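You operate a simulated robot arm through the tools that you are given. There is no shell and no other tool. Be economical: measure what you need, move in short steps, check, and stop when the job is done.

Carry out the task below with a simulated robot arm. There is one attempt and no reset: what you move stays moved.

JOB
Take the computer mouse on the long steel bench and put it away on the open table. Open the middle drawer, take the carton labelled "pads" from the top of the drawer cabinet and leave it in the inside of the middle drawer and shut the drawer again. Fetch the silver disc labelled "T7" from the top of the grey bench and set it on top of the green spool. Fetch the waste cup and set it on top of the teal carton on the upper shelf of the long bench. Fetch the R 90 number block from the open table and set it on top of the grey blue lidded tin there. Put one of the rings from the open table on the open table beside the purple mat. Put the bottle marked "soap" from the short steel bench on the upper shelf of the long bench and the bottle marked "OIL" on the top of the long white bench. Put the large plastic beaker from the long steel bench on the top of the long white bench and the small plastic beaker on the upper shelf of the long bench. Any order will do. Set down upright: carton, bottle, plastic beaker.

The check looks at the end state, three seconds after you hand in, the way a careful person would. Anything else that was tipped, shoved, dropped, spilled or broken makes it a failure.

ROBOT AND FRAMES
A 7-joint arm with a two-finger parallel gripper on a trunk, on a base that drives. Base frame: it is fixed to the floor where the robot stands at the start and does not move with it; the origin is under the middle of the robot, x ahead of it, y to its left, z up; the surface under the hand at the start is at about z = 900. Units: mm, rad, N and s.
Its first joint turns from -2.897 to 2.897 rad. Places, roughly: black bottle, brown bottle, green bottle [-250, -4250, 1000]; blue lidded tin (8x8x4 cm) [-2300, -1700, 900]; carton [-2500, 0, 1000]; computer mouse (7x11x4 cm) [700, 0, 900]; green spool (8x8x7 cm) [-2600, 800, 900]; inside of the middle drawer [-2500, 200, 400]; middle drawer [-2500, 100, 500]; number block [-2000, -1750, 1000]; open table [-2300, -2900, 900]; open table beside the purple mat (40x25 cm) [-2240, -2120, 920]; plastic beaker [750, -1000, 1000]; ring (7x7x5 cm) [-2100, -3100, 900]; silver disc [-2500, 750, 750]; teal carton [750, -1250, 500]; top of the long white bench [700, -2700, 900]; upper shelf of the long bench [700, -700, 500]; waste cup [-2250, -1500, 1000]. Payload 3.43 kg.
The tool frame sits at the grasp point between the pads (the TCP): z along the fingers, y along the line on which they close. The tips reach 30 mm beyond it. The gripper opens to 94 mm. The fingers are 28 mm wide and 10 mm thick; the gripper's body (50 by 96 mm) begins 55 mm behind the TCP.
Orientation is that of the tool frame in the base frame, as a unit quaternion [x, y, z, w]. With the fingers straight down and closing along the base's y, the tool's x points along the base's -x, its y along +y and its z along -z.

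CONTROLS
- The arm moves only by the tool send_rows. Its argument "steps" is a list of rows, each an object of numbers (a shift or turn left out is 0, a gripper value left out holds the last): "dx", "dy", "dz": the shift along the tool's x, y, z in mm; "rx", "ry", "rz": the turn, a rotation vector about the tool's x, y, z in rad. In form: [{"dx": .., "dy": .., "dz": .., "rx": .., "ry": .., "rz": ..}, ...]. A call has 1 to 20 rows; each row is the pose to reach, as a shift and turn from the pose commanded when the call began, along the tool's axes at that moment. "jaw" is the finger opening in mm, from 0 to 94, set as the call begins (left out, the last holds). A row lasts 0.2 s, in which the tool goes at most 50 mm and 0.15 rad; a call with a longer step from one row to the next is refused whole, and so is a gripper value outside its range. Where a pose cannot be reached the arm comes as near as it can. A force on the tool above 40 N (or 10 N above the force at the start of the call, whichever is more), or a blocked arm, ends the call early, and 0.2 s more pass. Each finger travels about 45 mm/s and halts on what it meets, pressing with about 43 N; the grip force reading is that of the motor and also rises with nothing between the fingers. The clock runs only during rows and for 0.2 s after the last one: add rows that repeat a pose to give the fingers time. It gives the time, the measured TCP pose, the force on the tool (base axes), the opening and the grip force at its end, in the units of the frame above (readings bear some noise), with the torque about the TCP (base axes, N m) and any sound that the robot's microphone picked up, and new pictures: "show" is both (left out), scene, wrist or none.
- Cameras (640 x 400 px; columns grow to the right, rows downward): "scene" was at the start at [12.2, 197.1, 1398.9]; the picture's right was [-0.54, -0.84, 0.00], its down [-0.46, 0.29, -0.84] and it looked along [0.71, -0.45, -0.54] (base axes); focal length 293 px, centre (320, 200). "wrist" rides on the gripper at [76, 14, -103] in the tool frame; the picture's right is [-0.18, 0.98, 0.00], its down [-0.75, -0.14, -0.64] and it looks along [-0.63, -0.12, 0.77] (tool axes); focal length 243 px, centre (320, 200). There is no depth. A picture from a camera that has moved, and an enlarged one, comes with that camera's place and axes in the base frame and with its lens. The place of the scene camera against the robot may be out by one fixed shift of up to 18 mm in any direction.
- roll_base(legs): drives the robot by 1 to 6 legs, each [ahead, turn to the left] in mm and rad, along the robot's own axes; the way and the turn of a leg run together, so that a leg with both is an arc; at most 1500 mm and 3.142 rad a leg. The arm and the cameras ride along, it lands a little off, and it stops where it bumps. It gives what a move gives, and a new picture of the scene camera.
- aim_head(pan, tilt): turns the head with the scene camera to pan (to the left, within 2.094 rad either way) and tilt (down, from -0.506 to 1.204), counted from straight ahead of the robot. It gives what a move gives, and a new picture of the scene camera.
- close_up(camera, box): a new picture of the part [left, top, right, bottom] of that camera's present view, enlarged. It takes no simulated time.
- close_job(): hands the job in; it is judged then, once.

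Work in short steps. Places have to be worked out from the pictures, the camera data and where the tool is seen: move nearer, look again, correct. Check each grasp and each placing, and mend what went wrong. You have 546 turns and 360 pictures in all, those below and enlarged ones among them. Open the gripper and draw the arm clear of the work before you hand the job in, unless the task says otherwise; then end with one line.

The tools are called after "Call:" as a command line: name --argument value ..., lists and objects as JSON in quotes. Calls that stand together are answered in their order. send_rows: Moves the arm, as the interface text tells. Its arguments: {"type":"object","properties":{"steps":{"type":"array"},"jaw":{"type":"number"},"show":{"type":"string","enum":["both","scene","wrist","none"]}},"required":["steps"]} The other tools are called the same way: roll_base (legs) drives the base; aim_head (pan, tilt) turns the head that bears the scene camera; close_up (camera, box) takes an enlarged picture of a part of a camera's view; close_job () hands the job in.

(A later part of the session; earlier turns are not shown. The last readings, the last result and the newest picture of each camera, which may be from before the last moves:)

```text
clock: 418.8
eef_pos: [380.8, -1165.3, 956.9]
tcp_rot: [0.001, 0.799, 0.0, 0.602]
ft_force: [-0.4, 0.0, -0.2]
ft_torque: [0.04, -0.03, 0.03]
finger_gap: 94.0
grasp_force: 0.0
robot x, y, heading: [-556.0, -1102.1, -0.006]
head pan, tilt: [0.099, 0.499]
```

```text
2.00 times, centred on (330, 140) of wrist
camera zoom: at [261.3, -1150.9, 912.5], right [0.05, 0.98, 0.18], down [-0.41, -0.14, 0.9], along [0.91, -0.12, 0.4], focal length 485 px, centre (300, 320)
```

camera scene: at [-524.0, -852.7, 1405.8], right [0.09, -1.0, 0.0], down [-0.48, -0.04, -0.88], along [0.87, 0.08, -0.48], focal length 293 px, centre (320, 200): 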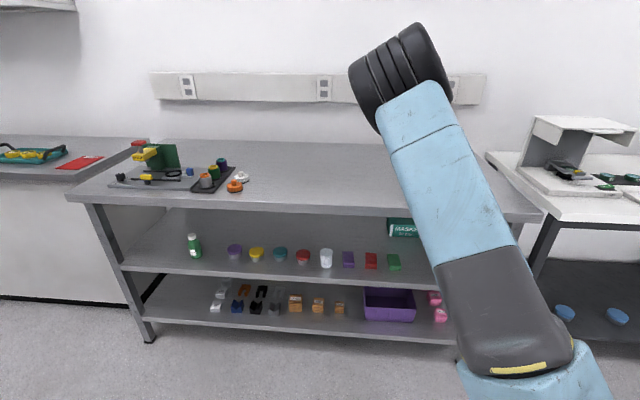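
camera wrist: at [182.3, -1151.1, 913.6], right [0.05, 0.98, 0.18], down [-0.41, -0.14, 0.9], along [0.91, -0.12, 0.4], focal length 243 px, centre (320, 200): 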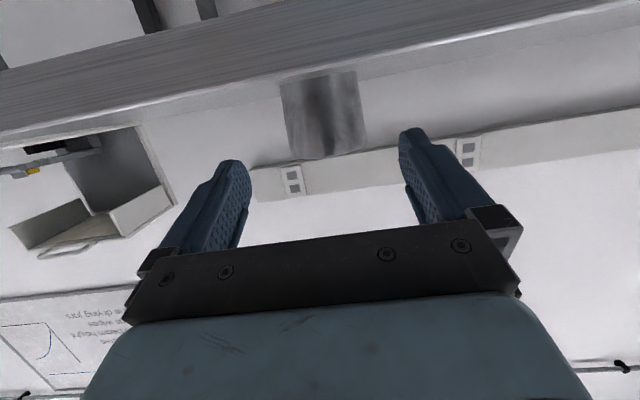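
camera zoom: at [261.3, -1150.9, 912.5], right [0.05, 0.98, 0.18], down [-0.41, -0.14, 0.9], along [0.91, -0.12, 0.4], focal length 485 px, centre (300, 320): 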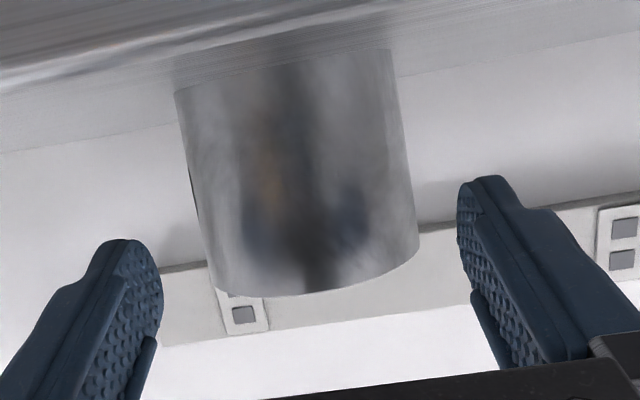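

Alignment is good. Advance to the cup's centre.

Call:
send_rows --steps '[{"dx": -4, "dz": 15}, {"dx": -9, "dz": 31}, {"dx": -13, "dz": 46}, {"dx": -17, "dz": 60}, {"dx": -17, "dz": 60}]' --show "none"

Call:
close_up --camera "wrist" --box '[160, 20, 500, 260]'

```text
clock: 420.0
eef_pos: [442.5, -1166.2, 956.6]
tcp_rot: [0.0, 0.798, 0.0, 0.602]
ft_force: [-0.4, 0.1, 0.1]
ft_torque: [-0.02, -0.01, 0.0]
finger_gap: 93.9
grasp_force: 0.0
robot x, y, heading: [-553.6, -1102.9, -0.008]
head pan, tilt: [0.099, 0.499]
```

```text
1.67 times, centred on (330, 140) of wrist
camera zoom: at [323.4, -1150.2, 913.0], right [0.05, 0.98, 0.18], down [-0.41, -0.14, 0.9], along [0.91, -0.12, 0.4], focal length 404 px, centre (303, 300)
```

zoom: 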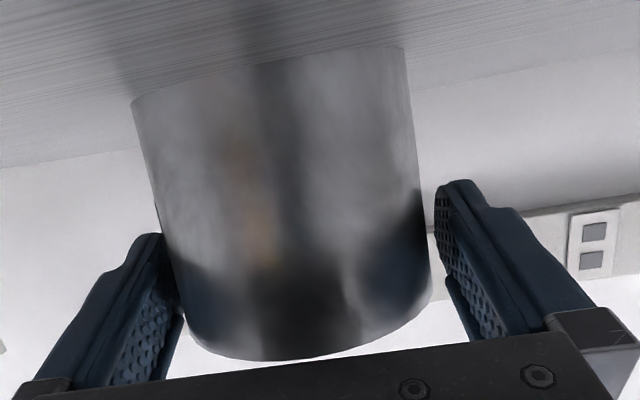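

The cup is straddled cleanly. Close and lift.

Call:
send_rows --steps '[{}, {}, {}]' --jaw 60 --show "none"

Call:
send_rows --steps '[{"dx": -14, "dz": -4}, {"dx": -38, "dz": -11}, {"dx": -50, "dz": -14}, {"dx": -36, "dz": -62}, {"dx": -22, "dz": -110}, {"dx": -8, "dz": -158}, {"dx": -5, "dz": -168}, {"dx": -5, "dz": -168}]' --show "wrist"

```text
clock: 420.8
eef_pos: [442.9, -1164.6, 957.8]
tcp_rot: [0.0, 0.799, 0.001, 0.602]
ft_force: [-0.3, -0.1, 1.3]
ft_torque: [-0.07, -0.02, 0.02]
finger_gap: 85.9
grasp_force: 42.4
robot x, y, heading: [-554.8, -1107.0, -0.014]
head pan, tilt: [0.099, 0.499]
```

```text
clock: 422.6
eef_pos: [283.0, -1165.9, 1010.3]
tcp_rot: [0.001, 0.798, 0.0, 0.602]
ft_force: [0.3, -0.5, -1.0]
ft_torque: [-0.01, 0.02, 0.02]
finger_gap: 85.9
grasp_force: 43.2
robot x, y, heading: [-557.8, -1108.2, -0.01]
head pan, tilt: [0.099, 0.499]
camera wrist: at [163.2, -1151.3, 964.4], right [0.05, 0.98, 0.18], down [-0.41, -0.14, 0.9], along [0.91, -0.12, 0.4], focal length 243 px, centre (320, 200)
```

wrist: 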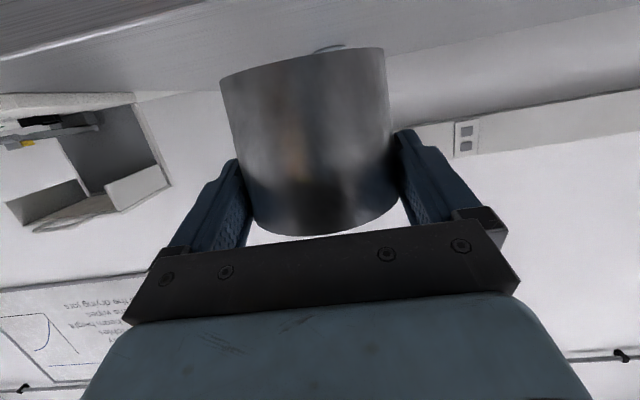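

Cup is held horizontally. Lower it in front of the bench first.

Call:
send_rows --steps '[{"dx": 45, "dz": 13}, {"dx": 90, "dz": 26}, {"dx": 135, "dz": 39}, {"dx": 180, "dz": 52}, {"dx": 225, "dz": 65}, {"dx": 270, "dz": 77}, {"dx": 307, "dz": 88}, {"dx": 307, "dz": 88}]' --show "scene"

```text
clock: 424.4
eef_pos: [280.3, -1211.0, 698.1]
tcp_rot: [-0.014, 0.801, 0.027, 0.599]
ft_force: [0.7, 1.2, -1.6]
ft_torque: [0.0, 0.01, -0.07]
finger_gap: 85.9
grasp_force: 43.2
out of reach, approached as far as the arm can: row 2, 3, 4, 5, 6, 7, 8
robot x, y, heading: [-551.0, -1105.8, -0.01]
head pan, tilt: [0.099, 0.499]
camera scene: at [-523.7, -852.1, 1405.7], right [0.09, -1.0, 0.0], down [-0.48, -0.04, -0.88], along [0.87, 0.08, -0.48], focal length 293 px, centre (320, 200)
```

scene: 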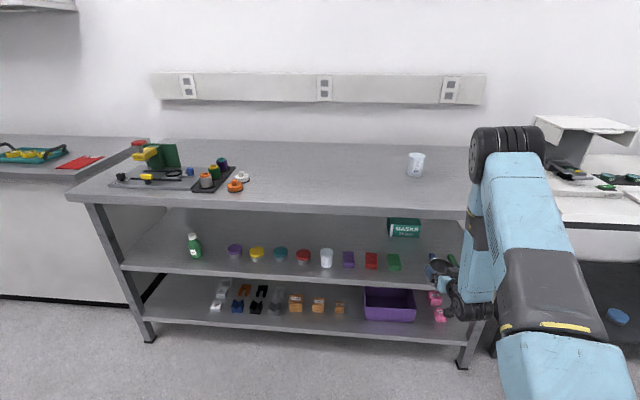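

Near a limit again; back the base 180 mm and extend while correcting the tool orientation.

Call:
roll_base --legs '[[-180, 0]]'

Call:
send_rows --steps '[{"dx": -8, "dy": 6, "dz": 30, "rx": 0.01, "rz": -0.002}, {"dx": -15, "dy": 12, "dz": 60, "rx": 0.02, "rz": -0.004}, {"dx": -23, "dy": 18, "dz": 90, "rx": 0.03, "rz": -0.006}, {"dx": -31, "dy": 24, "dz": 120, "rx": 0.04, "ry": -0.003, "rz": -0.008}, {"dx": -38, "dy": 30, "dz": 150, "rx": 0.05, "ry": -0.005, "rz": -0.01}, {"dx": -46, "dy": 35, "dz": 181, "rx": 0.06, "ry": -0.007, "rz": -0.01}, {"dx": -46, "dy": 35, "dz": 181, "rx": 0.06, "ry": -0.007, "rz": -0.01}]' --show "scene"

```text
clock: 425.9
eef_pos: [101.6, -1213.1, 698.4]
tcp_rot: [-0.013, 0.801, 0.026, 0.599]
ft_force: [0.1, -0.1, -1.5]
ft_torque: [-0.04, 0.02, 0.03]
finger_gap: 86.2
grasp_force: 43.4
robot x, y, heading: [-733.3, -1105.0, -0.004]
head pan, tilt: [0.099, 0.499]
camera scene: at [-701.2, -851.3, 1405.8], right [0.09, -1.0, 0.0], down [-0.48, -0.04, -0.88], along [0.87, 0.08, -0.48], focal length 293 px, centre (320, 200)
```

scene: 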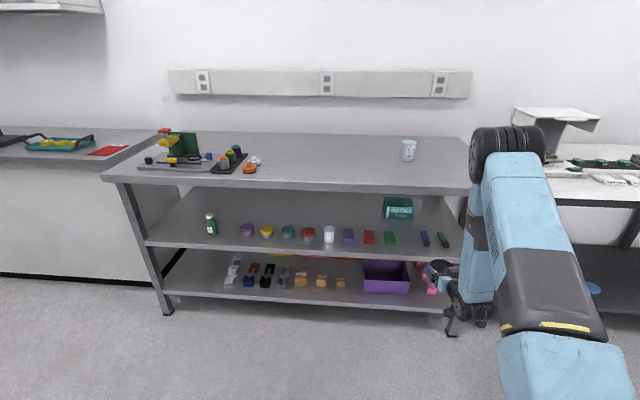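

```text
clock: 427.5
eef_pos: [291.5, -1205.9, 696.4]
tcp_rot: [-0.017, 0.8, 0.026, 0.599]
ft_force: [-0.2, 0.1, -2.0]
ft_torque: [-0.01, 0.02, 0.01]
finger_gap: 85.9
grasp_force: 43.3
out of reach, approached as far as the arm can: row 1, 2, 3, 4, 5, 6, 7
robot x, y, heading: [-731.6, -1105.5, -0.01]
head pan, tilt: [0.099, 0.499]
camera scene: at [-701.1, -851.3, 1405.8], right [0.09, -1.0, 0.0], down [-0.48, -0.04, -0.88], along [0.87, 0.08, -0.48], focal length 293 px, centre (320, 200)
```

scene: 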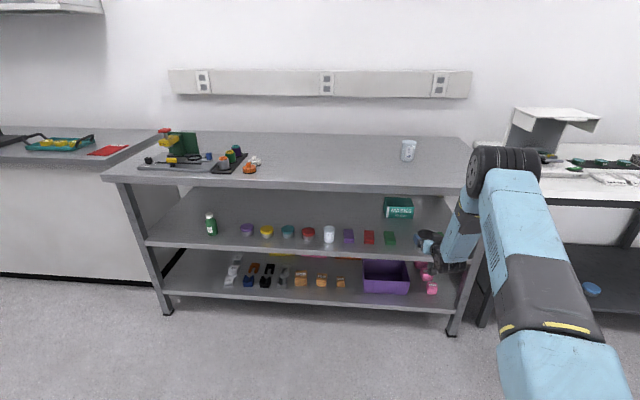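

Still limited; the arm must be more stretched. Back another 150 mm and extend further.

Call:
roll_base --legs '[[-150, 0]]'

Call:
send_rows --steps '[{"dx": -7, "dz": 28}, {"dx": -15, "dz": 58, "dy": 3}, {"dx": -22, "dz": 88, "dy": 6, "rx": 0.01}, {"dx": -30, "dz": 118, "dy": 12, "rx": 0.02}, {"dx": -37, "dz": 140, "dy": 18, "rx": 0.035}, {"dx": -37, "dz": 144, "dy": 25, "rx": 0.05, "rz": -0.004}, {"dx": -37, "dz": 144, "dy": 32, "rx": 0.06, "rz": -0.004}, {"dx": -37, "dz": 144, "dy": 32, "rx": 0.06, "ry": -0.005, "rz": -0.004}]' --show "scene"

```text
clock: 428.9
eef_pos: [141.6, -1205.2, 696.1]
tcp_rot: [-0.016, 0.8, 0.025, 0.599]
ft_force: [0.2, 0.5, -1.9]
ft_torque: [0.03, 0.03, 0.03]
finger_gap: 85.8
grasp_force: 43.3
robot x, y, heading: [-882.4, -1104.1, -0.012]
head pan, tilt: [0.099, 0.499]
camera scene: at [-851.1, -850.1, 1405.8], right [0.09, -1.0, 0.0], down [-0.48, -0.04, -0.88], along [0.87, 0.08, -0.48], focal length 293 px, centre (320, 200)
```

scene: 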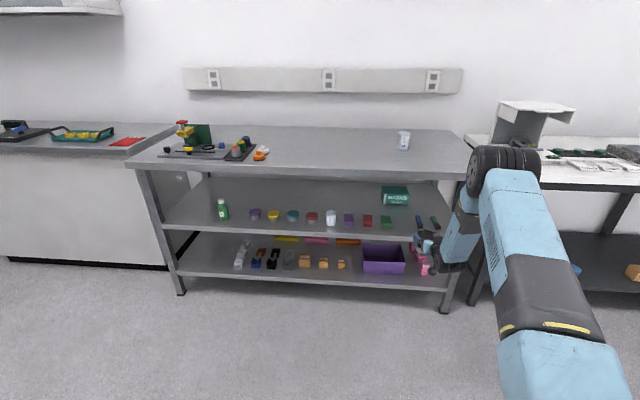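

```text
clock: 430.7
eef_pos: [297.3, -1185.6, 692.1]
tcp_rot: [-0.011, 0.803, 0.016, 0.596]
ft_force: [-0.1, 0.3, -1.5]
ft_torque: [0.01, 0.01, 0.01]
finger_gap: 85.8
grasp_force: 43.2
out of reach, approached as far as the arm can: row 5, 6, 7, 8
robot x, y, heading: [-878.9, -1102.5, -0.007]
head pan, tilt: [0.099, 0.499]
camera scene: at [-850.9, -850.1, 1405.8], right [0.09, -1.0, 0.0], down [-0.48, -0.04, -0.88], along [0.87, 0.08, -0.48], focal length 293 px, centre (320, 200)
```

scene: 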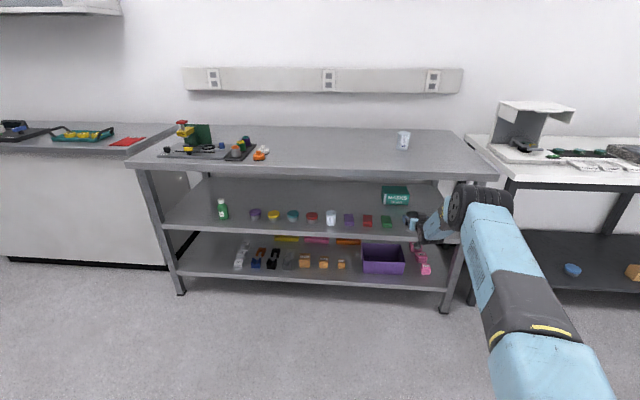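

The arm is flattening out. Stretch it further: back 100 mm more and extend 100 mm.

Call:
roll_base --legs '[[-100, 0]]'

Call:
send_rows --steps '[{"dx": -7, "dz": 24}, {"dx": -14, "dz": 48}, {"dx": -21, "dz": 72, "dy": 5}, {"dx": -27, "dz": 95, "dy": 10, "rx": 0.02, "ry": -0.007}, {"dx": -27, "dz": 95, "dy": 16, "rx": 0.039, "ry": -0.014}, {"dx": -27, "dz": 95, "dy": 16, "rx": 0.039, "ry": -0.014}]' --show "both"

```text
clock: 431.9
eef_pos: [199.7, -1183.3, 690.4]
tcp_rot: [-0.012, 0.803, 0.017, 0.596]
ft_force: [-0.1, 0.5, -0.9]
ft_torque: [0.01, 0.02, -0.01]
finger_gap: 86.1
grasp_force: 42.8
robot x, y, heading: [-980.1, -1099.9, -0.011]
head pan, tilt: [0.099, 0.499]
camera scene: at [-950.8, -849.2, 1405.8], right [0.09, -1.0, 0.0], down [-0.48, -0.04, -0.88], along [0.87, 0.08, -0.48], focal length 293 px, centre (320, 200)
```

scene: 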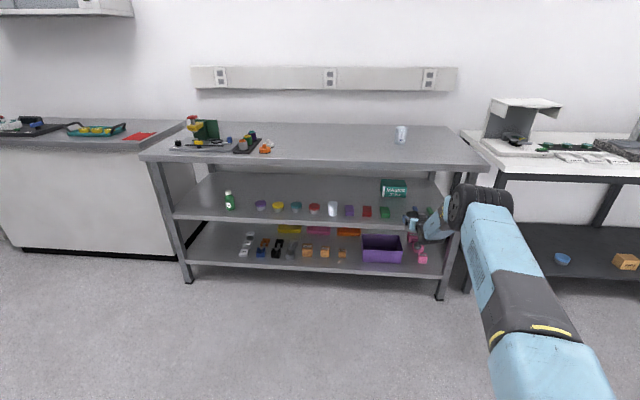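

```text
clock: 433.3
eef_pos: [284.8, -1161.8, 693.2]
tcp_rot: [-0.001, 0.799, 0.002, 0.601]
ft_force: [0.4, 0.1, -1.0]
ft_torque: [0.01, 0.05, -0.01]
finger_gap: 85.6
grasp_force: 42.8
out of reach, approached as far as the arm can: row 4, 5, 6
robot x, y, heading: [-982.1, -1100.4, -0.005]
head pan, tilt: [0.099, 0.499]
camera scene: at [-950.8, -849.2, 1405.8], right [0.09, -1.0, 0.0], down [-0.48, -0.04, -0.88], along [0.87, 0.08, -0.48], focal length 293 px, centre (320, 200)
camera wrist: at [165.6, -1147.5, 649.1], right [0.05, 0.98, 0.18], down [-0.41, -0.14, 0.9], along [0.91, -0.12, 0.39], focal length 243 px, centre (320, 200)
```

scene: 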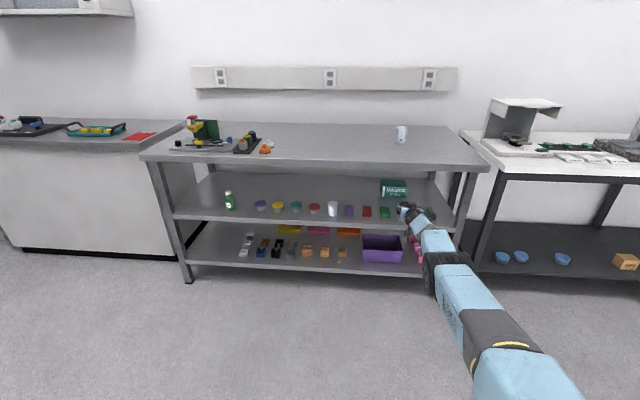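
wrist: 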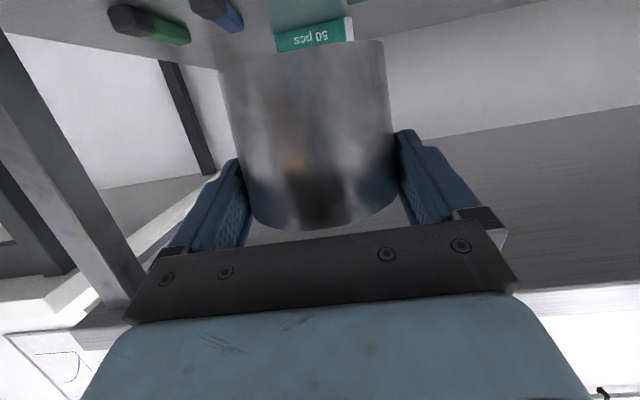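

Now the arm is stretched flat and level. Lower 25 mm, then drive in partly and check.

Call:
send_rows --steps '[{"dx": 12, "dz": 4}, {"dx": 24, "dz": 7}, {"dx": 24, "dz": 7}]' --show "none"

Call:
roll_base --legs '[[280, 0]]'

Call:
close_up --camera "wrist" --box '[0, 0, 640, 400]'

```text
clock: 434.1
eef_pos: [279.0, -1164.1, 671.9]
tcp_rot: [0.0, 0.798, 0.001, 0.602]
ft_force: [0.0, -0.1, -0.5]
ft_torque: [-0.01, 0.04, 0.02]
finger_gap: 85.8
grasp_force: 43.1
out of reach, approached as far as the arm can: row 1, 2, 3
robot x, y, heading: [-982.1, -1105.3, -0.004]
head pan, tilt: [0.099, 0.499]
```

```text
clock: 436.1
eef_pos: [563.7, -1169.1, 672.1]
tcp_rot: [0.001, 0.799, 0.0, 0.602]
ft_force: [0.1, -0.1, -1.6]
ft_torque: [0.01, 0.01, 0.01]
finger_gap: 85.8
grasp_force: 42.8
robot x, y, heading: [-698.1, -1105.5, -0.009]
head pan, tilt: [0.099, 0.499]
camera scene: at [-665.5, -851.6, 1405.8], right [0.09, -1.0, 0.0], down [-0.48, -0.04, -0.88], along [0.87, 0.08, -0.48], focal length 293 px, centre (320, 200)
```

scene: 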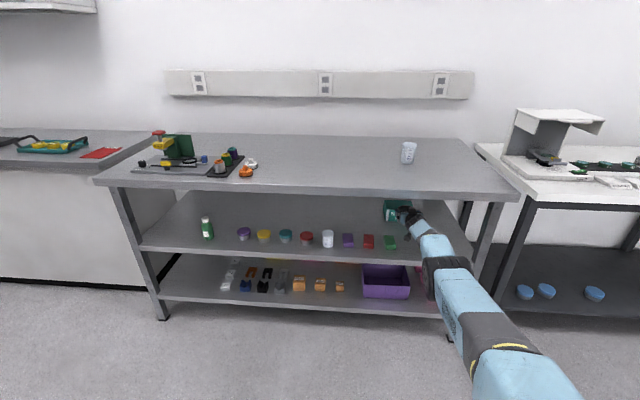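

```text
1.00 times, centred on (320, 200) of wrist (not enlarged: the box is as wide or as high as the picture)
camera zoom: at [443.8, -1154.3, 628.0], right [0.05, 0.98, 0.18], down [-0.41, -0.14, 0.9], along [0.91, -0.12, 0.39], focal length 243 px, centre (320, 200)
```

zoom: 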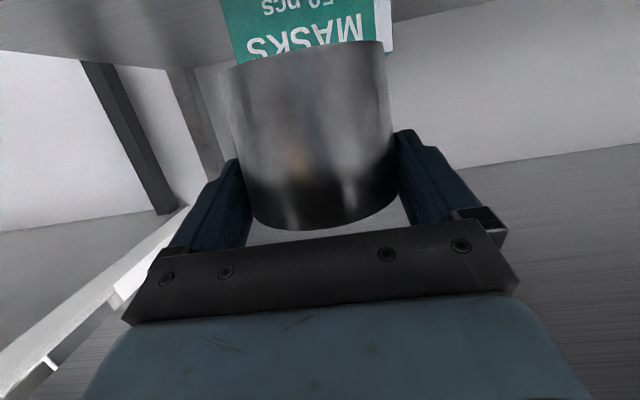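

Carton top ≈ z 601, cup bottom ≈ 615, aligned in y. Drive in the remaining 222 mm.

Call:
roll_base --legs '[[222, 0]]'

Call:
close_up --camera "wrist" --box '[0, 0, 640, 400]'

```text
clock: 437.8
eef_pos: [781.2, -1168.4, 665.7]
tcp_rot: [0.0, 0.801, 0.001, 0.598]
ft_force: [-0.5, 0.1, -1.6]
ft_torque: [-0.01, 0.02, 0.0]
finger_gap: 85.6
grasp_force: 43.8
robot x, y, heading: [-477.7, -1105.3, -0.006]
head pan, tilt: [0.099, 0.499]
camera scene: at [-446.0, -854.0, 1405.7], right [0.09, -1.0, 0.0], down [-0.48, -0.04, -0.88], along [0.87, 0.08, -0.48], focal length 293 px, centre (320, 200)
```

scene: 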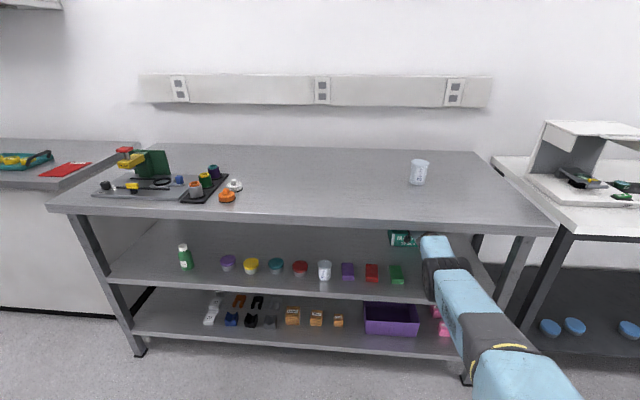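

```text
1.00 times, centred on (320, 200) of wrist (not enlarged: the box is as wide or as high as the picture)
camera zoom: at [661.9, -1153.6, 622.3], right [0.05, 0.98, 0.18], down [-0.4, -0.14, 0.9], along [0.91, -0.12, 0.39], focal length 243 px, centre (320, 200)
```

zoom: 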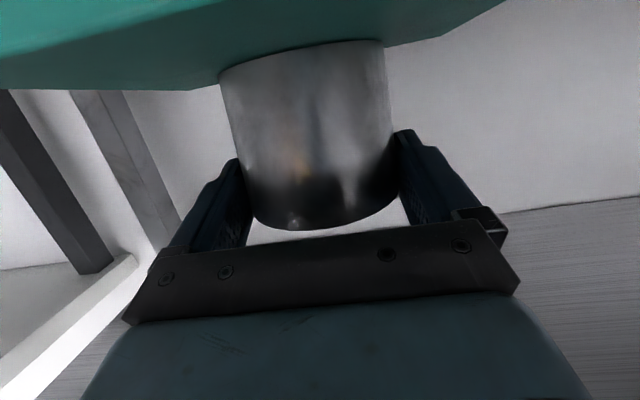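

Cup is over the carton (x≈783). Lower gently until contact.

Call:
send_rows --steps '[{"dx": 3, "dz": 1}, {"dx": 6, "dz": 2}, {"dx": 8, "dz": 2}, {"dx": 10, "dz": 3}, {"dx": 12, "dz": 3}, {"dx": 14, "dz": 4}, {"dx": 16, "dz": 4.5}, {"dx": 18, "dz": 5}, {"dx": 20, "dz": 5.5}, {"dx": 22, "dz": 6}]' --show "wrist"

```text
clock: 438.1
eef_pos: [779.9, -1166.5, 663.3]
tcp_rot: [-0.003, 0.8, 0.004, 0.6]
ft_force: [0.4, -2.0, 13.8]
ft_torque: [0.34, -0.24, -0.08]
finger_gap: 85.5
grasp_force: 42.6
robot x, y, heading: [-477.1, -1104.9, -0.012]
head pan, tilt: [0.099, 0.499]
stopped in row 1: the force on the tool passed its limit at 44 N (the readings are from after the stop); the commanded pose is now the measured one
camera wrist: at [660.8, -1152.1, 620.1], right [0.05, 0.98, 0.18], down [-0.4, -0.15, 0.9], along [0.91, -0.11, 0.39], focal length 243 px, centre (320, 200)
```

wrist: 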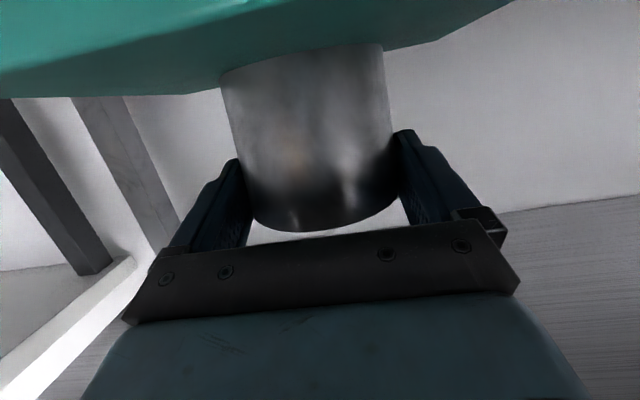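

Contact. Release, then back the base straight out.

Call:
send_rows --steps '[{}, {}, {}]' --jaw 94 --show "wrist"

```text
clock: 438.9
eef_pos: [782.3, -1166.5, 663.4]
tcp_rot: [-0.001, 0.801, 0.002, 0.599]
ft_force: [-0.4, -0.1, 0.6]
ft_torque: [0.01, -0.01, 0.0]
finger_gap: 94.1
grasp_force: 0.0
robot x, y, heading: [-473.2, -1107.8, -0.01]
head pan, tilt: [0.099, 0.499]
camera wrist: at [661.2, -1152.6, 619.4], right [0.05, 0.98, 0.18], down [-0.4, -0.14, 0.9], along [0.91, -0.11, 0.39], focal length 243 px, centre (320, 200)
```

wrist: 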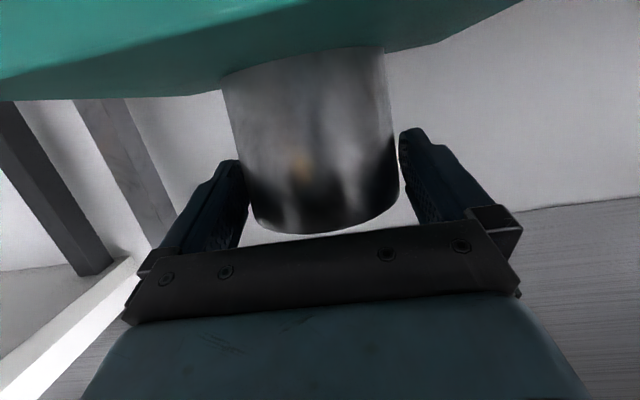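

Centre the hand by 2 mm, then reverse out.

Call:
send_rows --steps '[{"dy": -2}, {"dy": -2}]' --show "none"

Call:
roll_base --legs '[[-200, 0]]'

Call:
close_up --camera "wrist" --box '[0, 0, 640, 400]'

```text
clock: 439.5
eef_pos: [780.9, -1168.9, 665.4]
tcp_rot: [-0.001, 0.8, 0.002, 0.599]
ft_force: [0.2, -1.1, -0.2]
ft_torque: [0.03, 0.0, 0.0]
finger_gap: 93.9
grasp_force: 0.1
robot x, y, heading: [-475.9, -1103.3, -0.008]
head pan, tilt: [0.099, 0.499]
```

```text
clock: 441.1
eef_pos: [580.0, -1167.1, 663.0]
tcp_rot: [-0.001, 0.8, 0.002, 0.6]
ft_force: [-0.2, -0.2, -0.6]
ft_torque: [0.02, 0.03, -0.02]
finger_gap: 94.0
grasp_force: 0.2
robot x, y, heading: [-674.4, -1105.4, -0.005]
head pan, tilt: [0.099, 0.499]
camera scene: at [-646.4, -852.5, 1405.8], right [0.09, -1.0, 0.0], down [-0.48, -0.04, -0.88], along [0.87, 0.08, -0.48], focal length 293 px, centre (320, 200)
```

scene: 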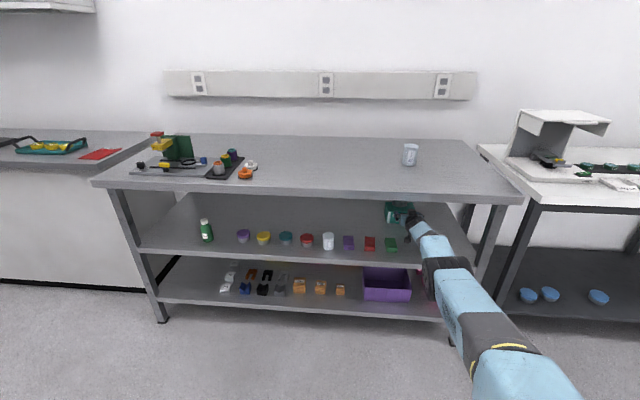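

```text
1.00 times, centred on (320, 200) of wrist (not enlarged: the box is as wide or as high as the picture)
camera zoom: at [461.1, -1152.0, 619.7], right [0.05, 0.98, 0.18], down [-0.4, -0.15, 0.9], along [0.91, -0.11, 0.39], focal length 243 px, centre (320, 200)
```

zoom: 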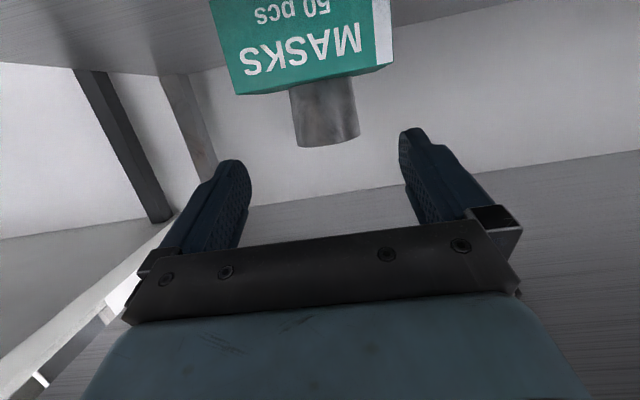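

Cup stands on the teal carton. Back out fully, then raise and fold the arm.

Call:
roll_base --legs '[[-380, 0]]'

Call:
send_rows --steps '[{"dx": -42, "dz": -12}, {"dx": -84, "dz": -24}, {"dx": -126, "dz": -36}, {"dx": -168, "dz": -48}, {"dx": -210, "dz": -60}, {"dx": -252, "dz": -72}, {"dx": -294, "dz": -84}, {"dx": -336, "dz": -96}, {"dx": -325, "dz": -135, "ry": 0.13}, {"dx": -314, "dz": -174, "ry": 0.26}, {"dx": -303, "dz": -213, "ry": 0.39}, {"dx": -292, "dz": -252, "ry": 0.52}, {"dx": -281, "dz": -290, "ry": 0.65}, {"dx": -270, "dz": -328, "ry": 0.78}, {"dx": -259, "dz": -366, "ry": 0.91}, {"dx": -248, "dz": -404, "ry": 1.04}, {"dx": -237, "dz": -440, "ry": 1.17}, {"dx": -228, "dz": -470, "ry": 1.29}, {"dx": -228, "dz": -470, "ry": 1.29}]' --show "scene"

```text
clock: 443.6
eef_pos: [192.7, -1159.2, 663.9]
tcp_rot: [-0.004, 0.8, 0.004, 0.6]
ft_force: [-0.9, -0.2, 0.2]
ft_torque: [0.01, 0.01, -0.01]
finger_gap: 93.9
grasp_force: 0.0
robot x, y, heading: [-1069.1, -1102.2, -0.004]
head pan, tilt: [0.099, 0.499]
camera scene: at [-1035.8, -849.9, 1405.8], right [0.1, -1.0, 0.0], down [-0.48, -0.05, -0.88], along [0.87, 0.08, -0.48], focal length 293 px, centre (320, 200)
```

scene: 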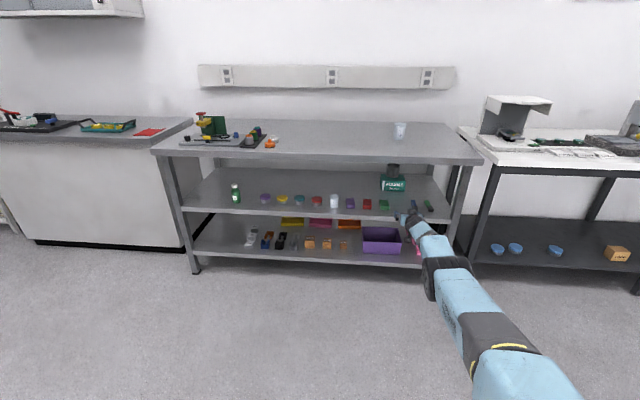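

```text
clock: 447.6
eef_pos: [-9.7, -1172.7, 1072.5]
tcp_rot: [-0.005, 1.0, 0.001, -0.005]
ft_force: [0.1, 0.6, -0.7]
ft_torque: [-0.03, 0.02, -0.02]
finger_gap: 93.9
grasp_force: 0.1
out of reach, approached as far as the arm can: row 1, 2, 3, 4, 5, 6, 7, 8, 9, 10, 11, 12, 13, 14, 15, 16, 17, 18, 19
robot x, y, heading: [-1065.2, -1104.5, -0.001]
head pan, tilt: [0.099, 0.499]
camera scene: at [-1035.4, -850.0, 1405.8], right [0.1, -1.0, 0.0], down [-0.48, -0.05, -0.88], along [0.87, 0.08, -0.48], focal length 293 px, centre (320, 200)
```

scene: 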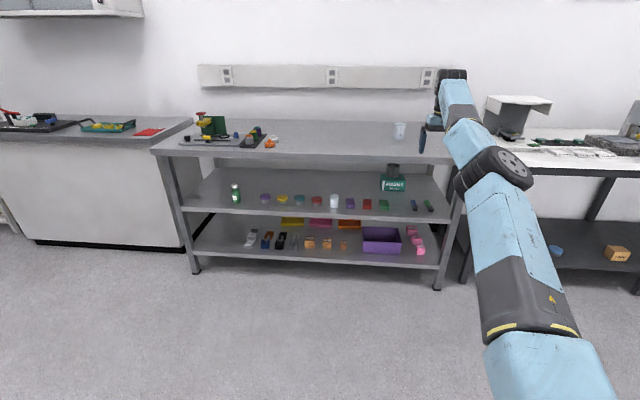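

Vertical again. Retract the arm, then reverse diagonally toward the drawer cabinet.

Call:
send_rows --steps '[{"dx": 45, "dz": -10}, {"dx": 90, "dz": -20}, {"dx": 135, "dz": -30}, {"dx": 180, "dz": -40}, {"dx": 225, "dz": -50}, {"dx": 270, "dz": -60}, {"dx": 315, "dz": -70}, {"dx": 340, "dz": -75}, {"dx": 340, "dz": -75}]' --show "none"

Call:
roll_base --legs '[[0, -0.25], [-1400, 0]]'

Call:
roll_base --legs '[[0, 0.6]]'

Call:
roll_base --legs '[[0, 0.6]]'

Call:
roll_base --legs '[[0, 0.6]]'

```text
clock: 449.8
eef_pos: [-102.5, -1295.2, 1385.4]
tcp_rot: [-0.008, 0.945, -0.283, 0.166]
ft_force: [3.2, 0.3, -5.7]
ft_torque: [-0.23, 0.08, -0.15]
finger_gap: 94.2
grasp_force: 0.1
out of reach, approached as far as the arm can: row 1, 2, 3, 4, 5, 6, 7, 8
robot x, y, heading: [-1065.3, -1104.0, -0.001]
head pan, tilt: [0.099, 0.499]
stopped in row 9: the arm was blocked; the commanded pose is now the measured one
```

```text
clock: 457.9
eef_pos: [-1564.1, -1171.0, 1395.3]
tcp_rot: [0.109, 0.937, -0.303, 0.137]
ft_force: [0.0, -0.3, 0.3]
ft_torque: [-0.04, 0.0, -0.04]
finger_gap: 93.9
grasp_force: 0.0
robot x, y, heading: [-2439.3, -747.8, -0.249]
head pan, tilt: [0.099, 0.499]
camera scene: at [-2355.0, -515.0, 1405.8], right [-0.15, -0.99, 0.0], down [-0.47, 0.07, -0.88], along [0.87, -0.13, -0.48], focal length 293 px, centre (320, 200)
```

scene: 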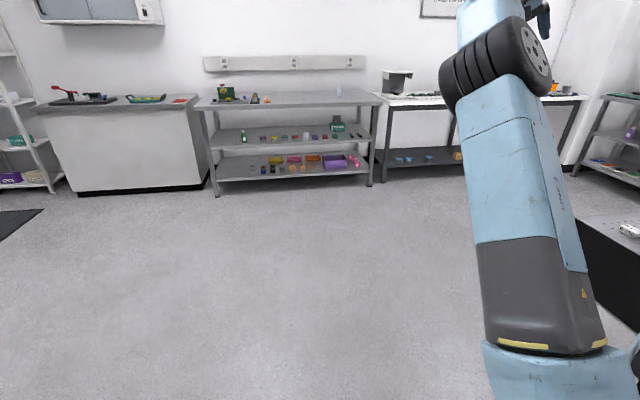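

```text
clock: 460.1
eef_pos: [-1485.8, -598.6, 1395.9]
tcp_rot: [-0.176, 0.927, -0.248, 0.221]
ft_force: [-0.2, -0.3, 1.1]
ft_torque: [0.02, -0.01, 0.05]
finger_gap: 93.9
grasp_force: 0.1
robot x, y, heading: [-2427.1, -799.6, 0.355]
head pan, tilt: [0.099, 0.499]
camera scene: at [-2486.9, -549.5, 1405.8], right [0.44, -0.9, 0.0], down [-0.43, -0.21, -0.88], along [0.79, 0.38, -0.48], focal length 293 px, centre (320, 200)
```

scene: 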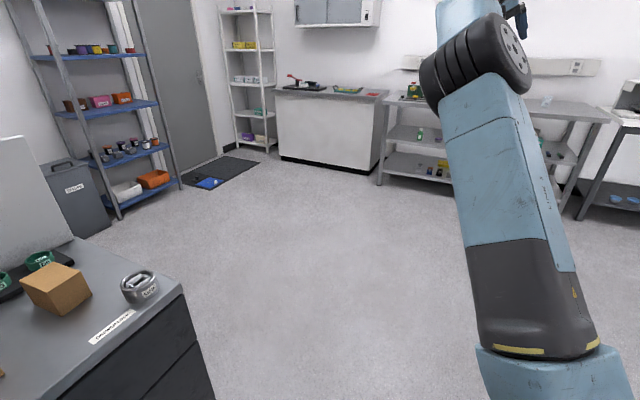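

```text
clock: 462.4
eef_pos: [-1759.6, -100.2, 1396.2]
tcp_rot: [-0.44, 0.834, -0.173, 0.284]
ft_force: [-0.5, -0.2, 0.5]
ft_torque: [0.0, -0.03, -0.02]
finger_gap: 93.8
grasp_force: 0.1
robot x, y, heading: [-2388.1, -823.7, 0.947]
head pan, tilt: [0.099, 0.499]
camera scene: at [-2573.5, -646.9, 1405.8], right [0.87, -0.5, 0.0], down [-0.24, -0.41, -0.88], along [0.44, 0.76, -0.48], focal length 293 px, centre (320, 200)
```

scene: 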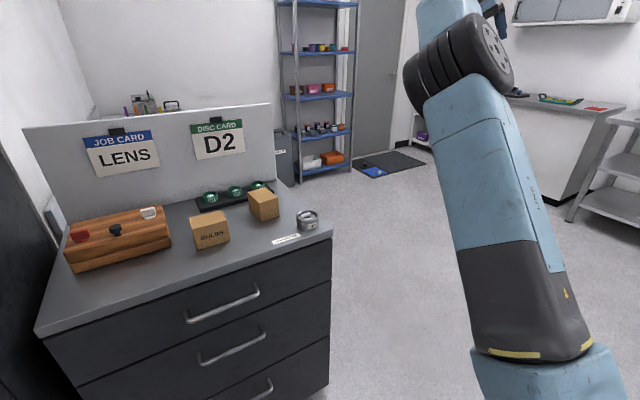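

```text
clock: 464.6
eef_pos: [-2292.6, 131.7, 1396.7]
tcp_rot: [0.672, -0.662, 0.078, -0.323]
ft_force: [-0.8, 0.3, -0.5]
ft_torque: [-0.01, -0.03, 0.01]
finger_gap: 94.0
grasp_force: 0.1
robot x, y, heading: [-2343.1, -823.2, 1.549]
head pan, tilt: [0.099, 0.499]
camera scene: at [-2588.8, -778.0, 1405.7], right [1.0, 0.08, 0.0], down [0.04, -0.48, -0.88], along [-0.07, 0.87, -0.48], focal length 293 px, centre (320, 200)
```

scene: 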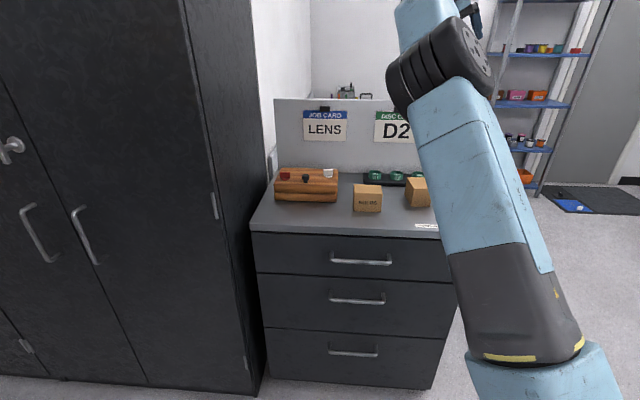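

The arm ended in an odd raised posture. I bring it back to a normal vertical pose ahead of the robot.

Call:
send_rows --steps '[{"dx": 30, "dy": 16, "dz": 10, "rx": -0.057, "ry": 0.036, "rz": 0.003}, {"dx": 60, "dy": 32, "dz": 19, "rx": -0.115, "ry": 0.072, "rz": 0.007}, {"dx": 89, "dy": 48, "dz": 29, "rx": -0.172, "ry": 0.108, "rz": 0.01}, {"dx": 119, "dy": 64, "dz": 38, "rx": -0.23, "ry": 0.144, "rz": 0.014}, {"dx": 149, "dy": 80, "dz": 48, "rx": -0.287, "ry": 0.18, "rz": 0.017}, {"dx": 179, "dy": 96, "dz": 58, "rx": -0.344, "ry": 0.216, "rz": 0.021}, {"dx": 209, "dy": 112, "dz": 67, "rx": -0.402, "ry": 0.252, "rz": 0.024}, {"dx": 238, "dy": 128, "dz": 77, "rx": -0.459, "ry": 0.288, "rz": 0.028}, {"dx": 268, "dy": 144, "dz": 86, "rx": -0.517, "ry": 0.324, "rz": 0.031}, {"dx": 298, "dy": 160, "dz": 96, "rx": -0.574, "ry": 0.36, "rz": 0.035}, {"dx": 298, "dy": 160, "dz": 96, "rx": -0.574, "ry": 0.36, "rz": 0.035}]' --show "both"

```text
clock: 467.0
eef_pos: [-2343.2, -103.9, 1140.6]
tcp_rot: [-0.7, 0.714, 0.0, -0.001]
ft_force: [-0.3, 0.6, 0.7]
ft_torque: [-0.01, 0.0, 0.02]
finger_gap: 93.9
grasp_force: 0.0
robot x, y, heading: [-2341.8, -824.2, 1.551]
head pan, tilt: [0.099, 0.499]
camera scene: at [-2588.5, -778.7, 1405.8], right [1.0, 0.08, 0.0], down [0.04, -0.48, -0.88], along [-0.07, 0.87, -0.48], focal length 293 px, centre (320, 200)
camera wrist: at [-2359.2, -179.0, 1243.9], right [-0.98, 0.2, 0.0], down [0.16, 0.75, 0.64], along [0.13, 0.63, -0.77], focal length 243 px, centre (320, 200)
```

scene: 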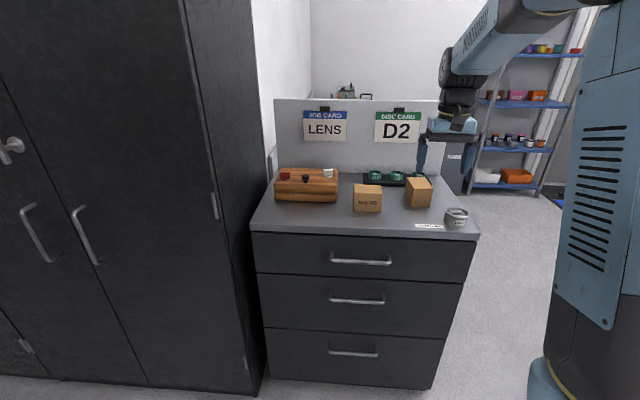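
wrist: 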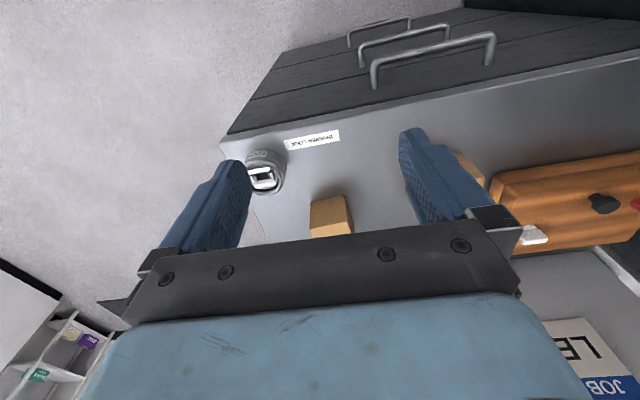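

There's a label and knob on the cabinet top; I zoom in on these and on the boxes.

Call:
close_up --camera "wrist" --box '[220, 110, 400, 230]'

Call:
close_up --camera "scene" --box '[250, 150, 490, 300]'

```text
3.33 times, centred on (310, 170) of wrist
camera zoom: at [-2359.2, -179.0, 1243.9], right [-0.98, 0.2, 0.0], down [0.16, 0.75, 0.64], along [0.13, 0.63, -0.77], focal length 809 px, centre (353, 300)
```

zoom: 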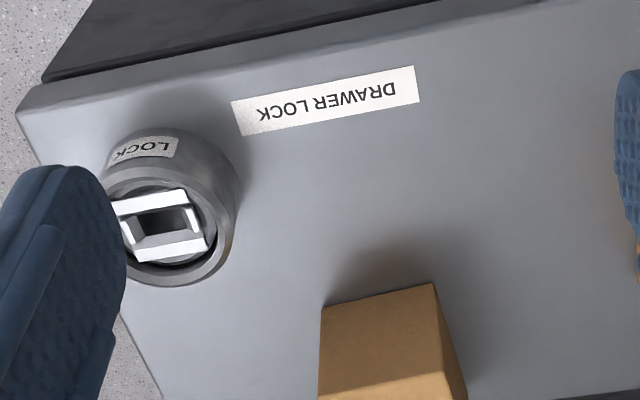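

```text
2.67 times, centred on (370, 225) of scene
camera zoom: at [-2588.5, -778.7, 1405.8], right [1.0, 0.08, 0.0], down [0.04, -0.48, -0.88], along [-0.07, 0.87, -0.48], focal length 781 px, centre (187, 133)
```

zoom: 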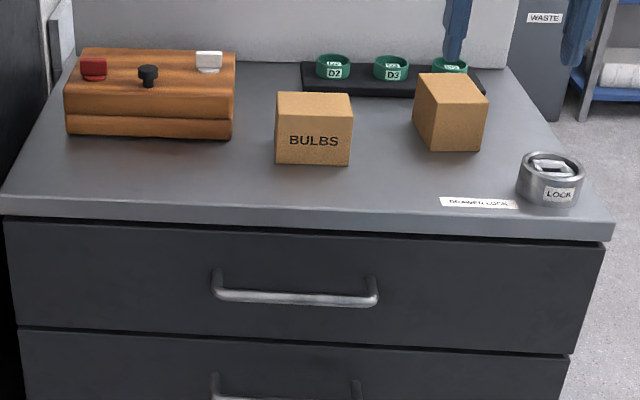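

There is a drawer lock knob; I'll first try the handle. The middle handle is at ≈(-2514,-73,642). Back 150 mm and pitch the tool 45°.

Call:
roll_base --legs '[[-150, 0]]'

Call:
send_rows --steps '[{"dx": 0, "dy": 24, "dz": 15, "ry": -0.11}, {"dx": 0, "dy": 48, "dz": 30, "ry": -0.22}, {"dx": 0, "dy": 72, "dz": 45, "ry": -0.33}, {"dx": 0, "dy": 96, "dz": 60, "ry": -0.44}, {"dx": 0, "dy": 120, "dz": 80, "ry": -0.55}, {"dx": 0, "dy": 144, "dz": 100, "ry": -0.66}, {"dx": 0, "dy": 168, "dz": 120, "ry": -0.785}, {"dx": 0, "dy": 168, "dz": 120, "ry": -0.785}]' --jaw 40 --show "wrist"

```text
clock: 468.4
eef_pos: [-2346.4, -252.0, 1140.9]
tcp_rot: [-0.7, 0.714, -0.001, 0.0]
ft_force: [0.0, -0.4, -0.4]
ft_torque: [0.01, 0.0, 0.01]
finger_gap: 94.1
grasp_force: 0.1
robot x, y, heading: [-2345.3, -971.2, 1.552]
head pan, tilt: [0.099, 0.499]
camera scene: at [-2591.4, -926.8, 1405.8], right [1.0, 0.08, 0.0], down [0.04, -0.48, -0.88], along [-0.07, 0.87, -0.48], focal length 293 px, centre (320, 200)
```

scene: 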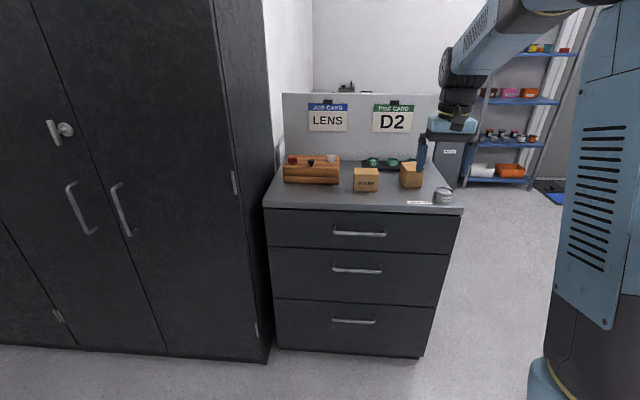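

```text
clock: 470.2
eef_pos: [-2499.7, -244.0, 1017.1]
tcp_rot: [-0.643, 0.671, 0.256, 0.266]
ft_force: [-7.8, -1.9, 0.3]
ft_torque: [0.08, -0.39, -0.37]
finger_gap: 40.1
grasp_force: 0.0
out of reach, approached as far as the arm can: row 7
robot x, y, heading: [-2346.6, -973.1, 1.551]
head pan, tilt: [0.099, 0.499]
camera wrist: at [-2519.2, -369.6, 1039.1], right [-0.98, 0.18, 0.13], down [0.15, 0.1, 0.98], along [0.16, 0.98, -0.13], focal length 243 px, centre (320, 200)
```

wrist: 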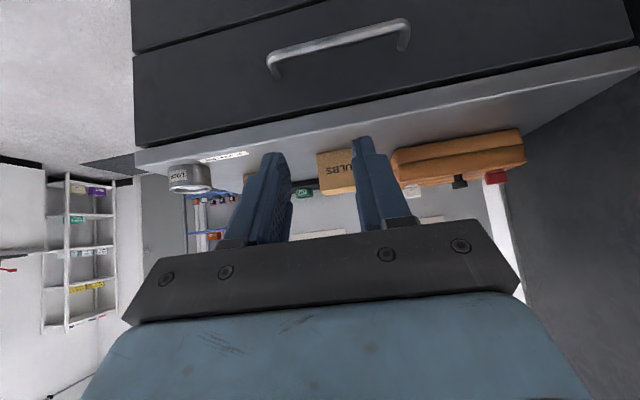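

Now roll 90° so the fingers close in the vertical plane, while lowering to the handle's level.

Call:
send_rows --steps '[{"dx": 16, "dz": 16, "rz": 0.143}, {"dx": 32, "dz": 32, "rz": 0.286}, {"dx": 48, "dz": 48, "rz": 0.428}, {"dx": 64, "dz": 64, "rz": 0.571}, {"dx": 80, "dz": 80, "rz": 0.714}, {"dx": 96, "dz": 96, "rz": 0.857}, {"dx": 112, "dz": 112, "rz": 1.0}, {"dx": 128, "dz": 128, "rz": 1.143}, {"dx": 144, "dz": 144, "rz": 1.285}, {"dx": 160, "dz": 160, "rz": 1.428}, {"dx": 170, "dz": 170, "rz": 1.571}, {"dx": 170, "dz": 170, "rz": 1.571}]' --show "both"

```text
clock: 472.8
eef_pos: [-2515.5, -250.6, 781.3]
tcp_rot: [0.009, 0.924, 0.382, 0.003]
ft_force: [-0.1, -0.5, 0.5]
ft_torque: [0.06, 0.01, -0.03]
finger_gap: 40.1
grasp_force: 0.1
robot x, y, heading: [-2344.6, -969.8, 1.548]
head pan, tilt: [0.099, 0.499]
camera scene: at [-2591.4, -926.9, 1405.8], right [1.0, 0.08, 0.0], down [0.04, -0.48, -0.88], along [-0.07, 0.87, -0.48], focal length 293 px, centre (320, 200)
camera wrist: at [-2593.3, -310.2, 864.2], right [0.2, 0.69, 0.69], down [0.74, -0.57, 0.35], along [0.64, 0.44, -0.63], focal length 243 px, centre (320, 200)
```

scene: 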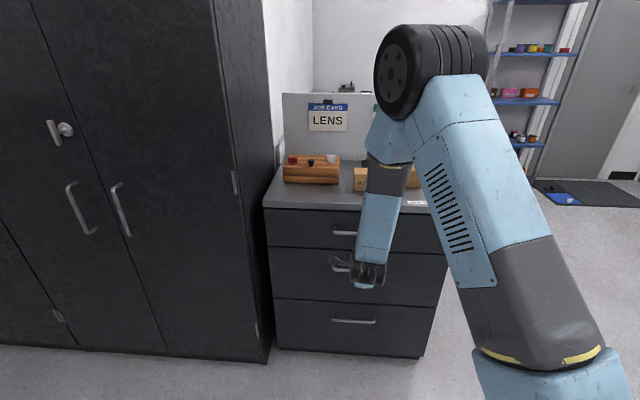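
wrist: 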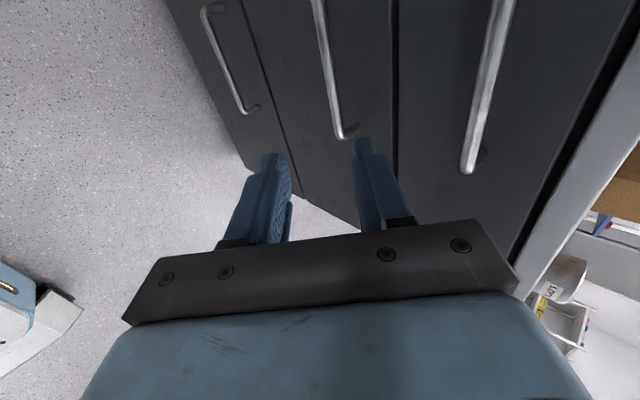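

Handle bar is at ≈(y −69.5, z 623). Advance along the tool axis so the fingers straddle the bar.

Call:
send_rows --steps '[{"dy": 16, "dz": 30}, {"dy": 16, "dz": 75}, {"dy": 16, "dz": 120}, {"dy": 16, "dz": 165}, {"dy": 16, "dz": 190}, {"dy": 16, "dz": 190}]' --show "wrist"

```text
clock: 474.2
eef_pos: [-2512.0, -104.2, 657.8]
tcp_rot: [0.01, 0.924, 0.381, 0.003]
ft_force: [-0.6, -0.3, -0.1]
ft_torque: [-0.02, -0.02, 0.04]
finger_gap: 39.8
grasp_force: 0.1
robot x, y, heading: [-2348.2, -969.6, 1.551]
head pan, tilt: [0.099, 0.499]
camera wrist: at [-2589.5, -164.2, 742.0], right [0.2, 0.69, 0.69], down [0.74, -0.57, 0.35], along [0.64, 0.45, -0.63], focal length 243 px, centre (320, 200)
```

wrist: 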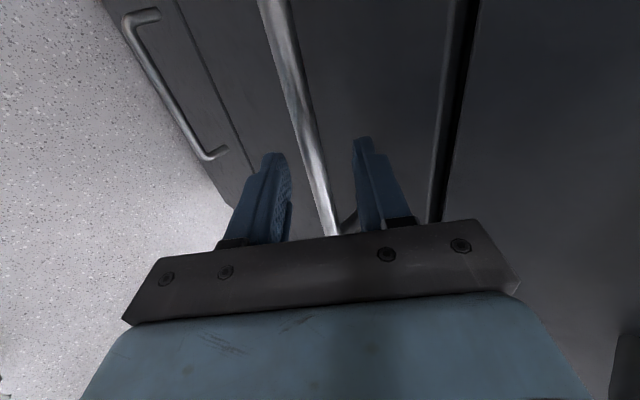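

The bar is between the fingers. Advance 38 mm more and close.

Call:
send_rows --steps '[{"dz": 20}, {"dz": 38}, {"dz": 38}]' --show "none"

Call:
send_rows --steps '[{}, {}, {}]' --jaw 3 --show "wrist"

```text
clock: 474.7
eef_pos: [-2512.0, -85.7, 640.5]
tcp_rot: [0.01, 0.924, 0.382, 0.005]
ft_force: [3.5, -12.8, 10.6]
ft_torque: [0.46, 0.15, -0.05]
finger_gap: 39.3
grasp_force: 0.1
robot x, y, heading: [-2348.6, -969.2, 1.551]
head pan, tilt: [0.099, 0.499]
stopped in row 2: the force on the tool passed its limit at 78 N (the readings are from after the stop); the commanded pose is now the measured one
```

```text
clock: 475.5
eef_pos: [-2512.1, -87.4, 636.3]
tcp_rot: [0.008, 0.925, 0.379, 0.004]
ft_force: [2.4, -30.9, -12.9]
ft_torque: [-0.1, -0.63, 0.66]
finger_gap: 15.1
grasp_force: 41.3
robot x, y, heading: [-2342.8, -972.8, 1.555]
head pan, tilt: [0.099, 0.499]
camera wrist: at [-2590.0, -147.4, 720.7], right [0.2, 0.7, 0.69], down [0.74, -0.56, 0.36], along [0.64, 0.44, -0.63], focal length 243 px, centre (320, 200)
```

wrist: 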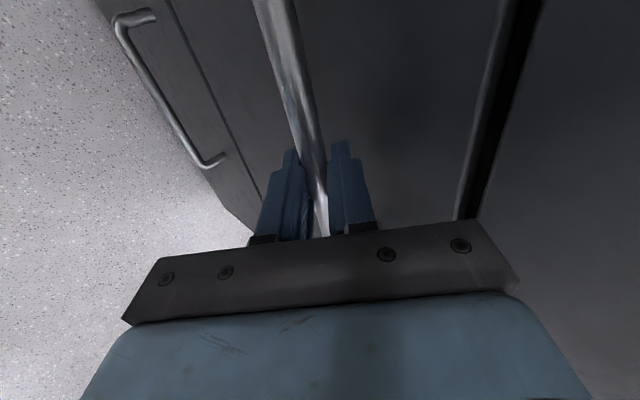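

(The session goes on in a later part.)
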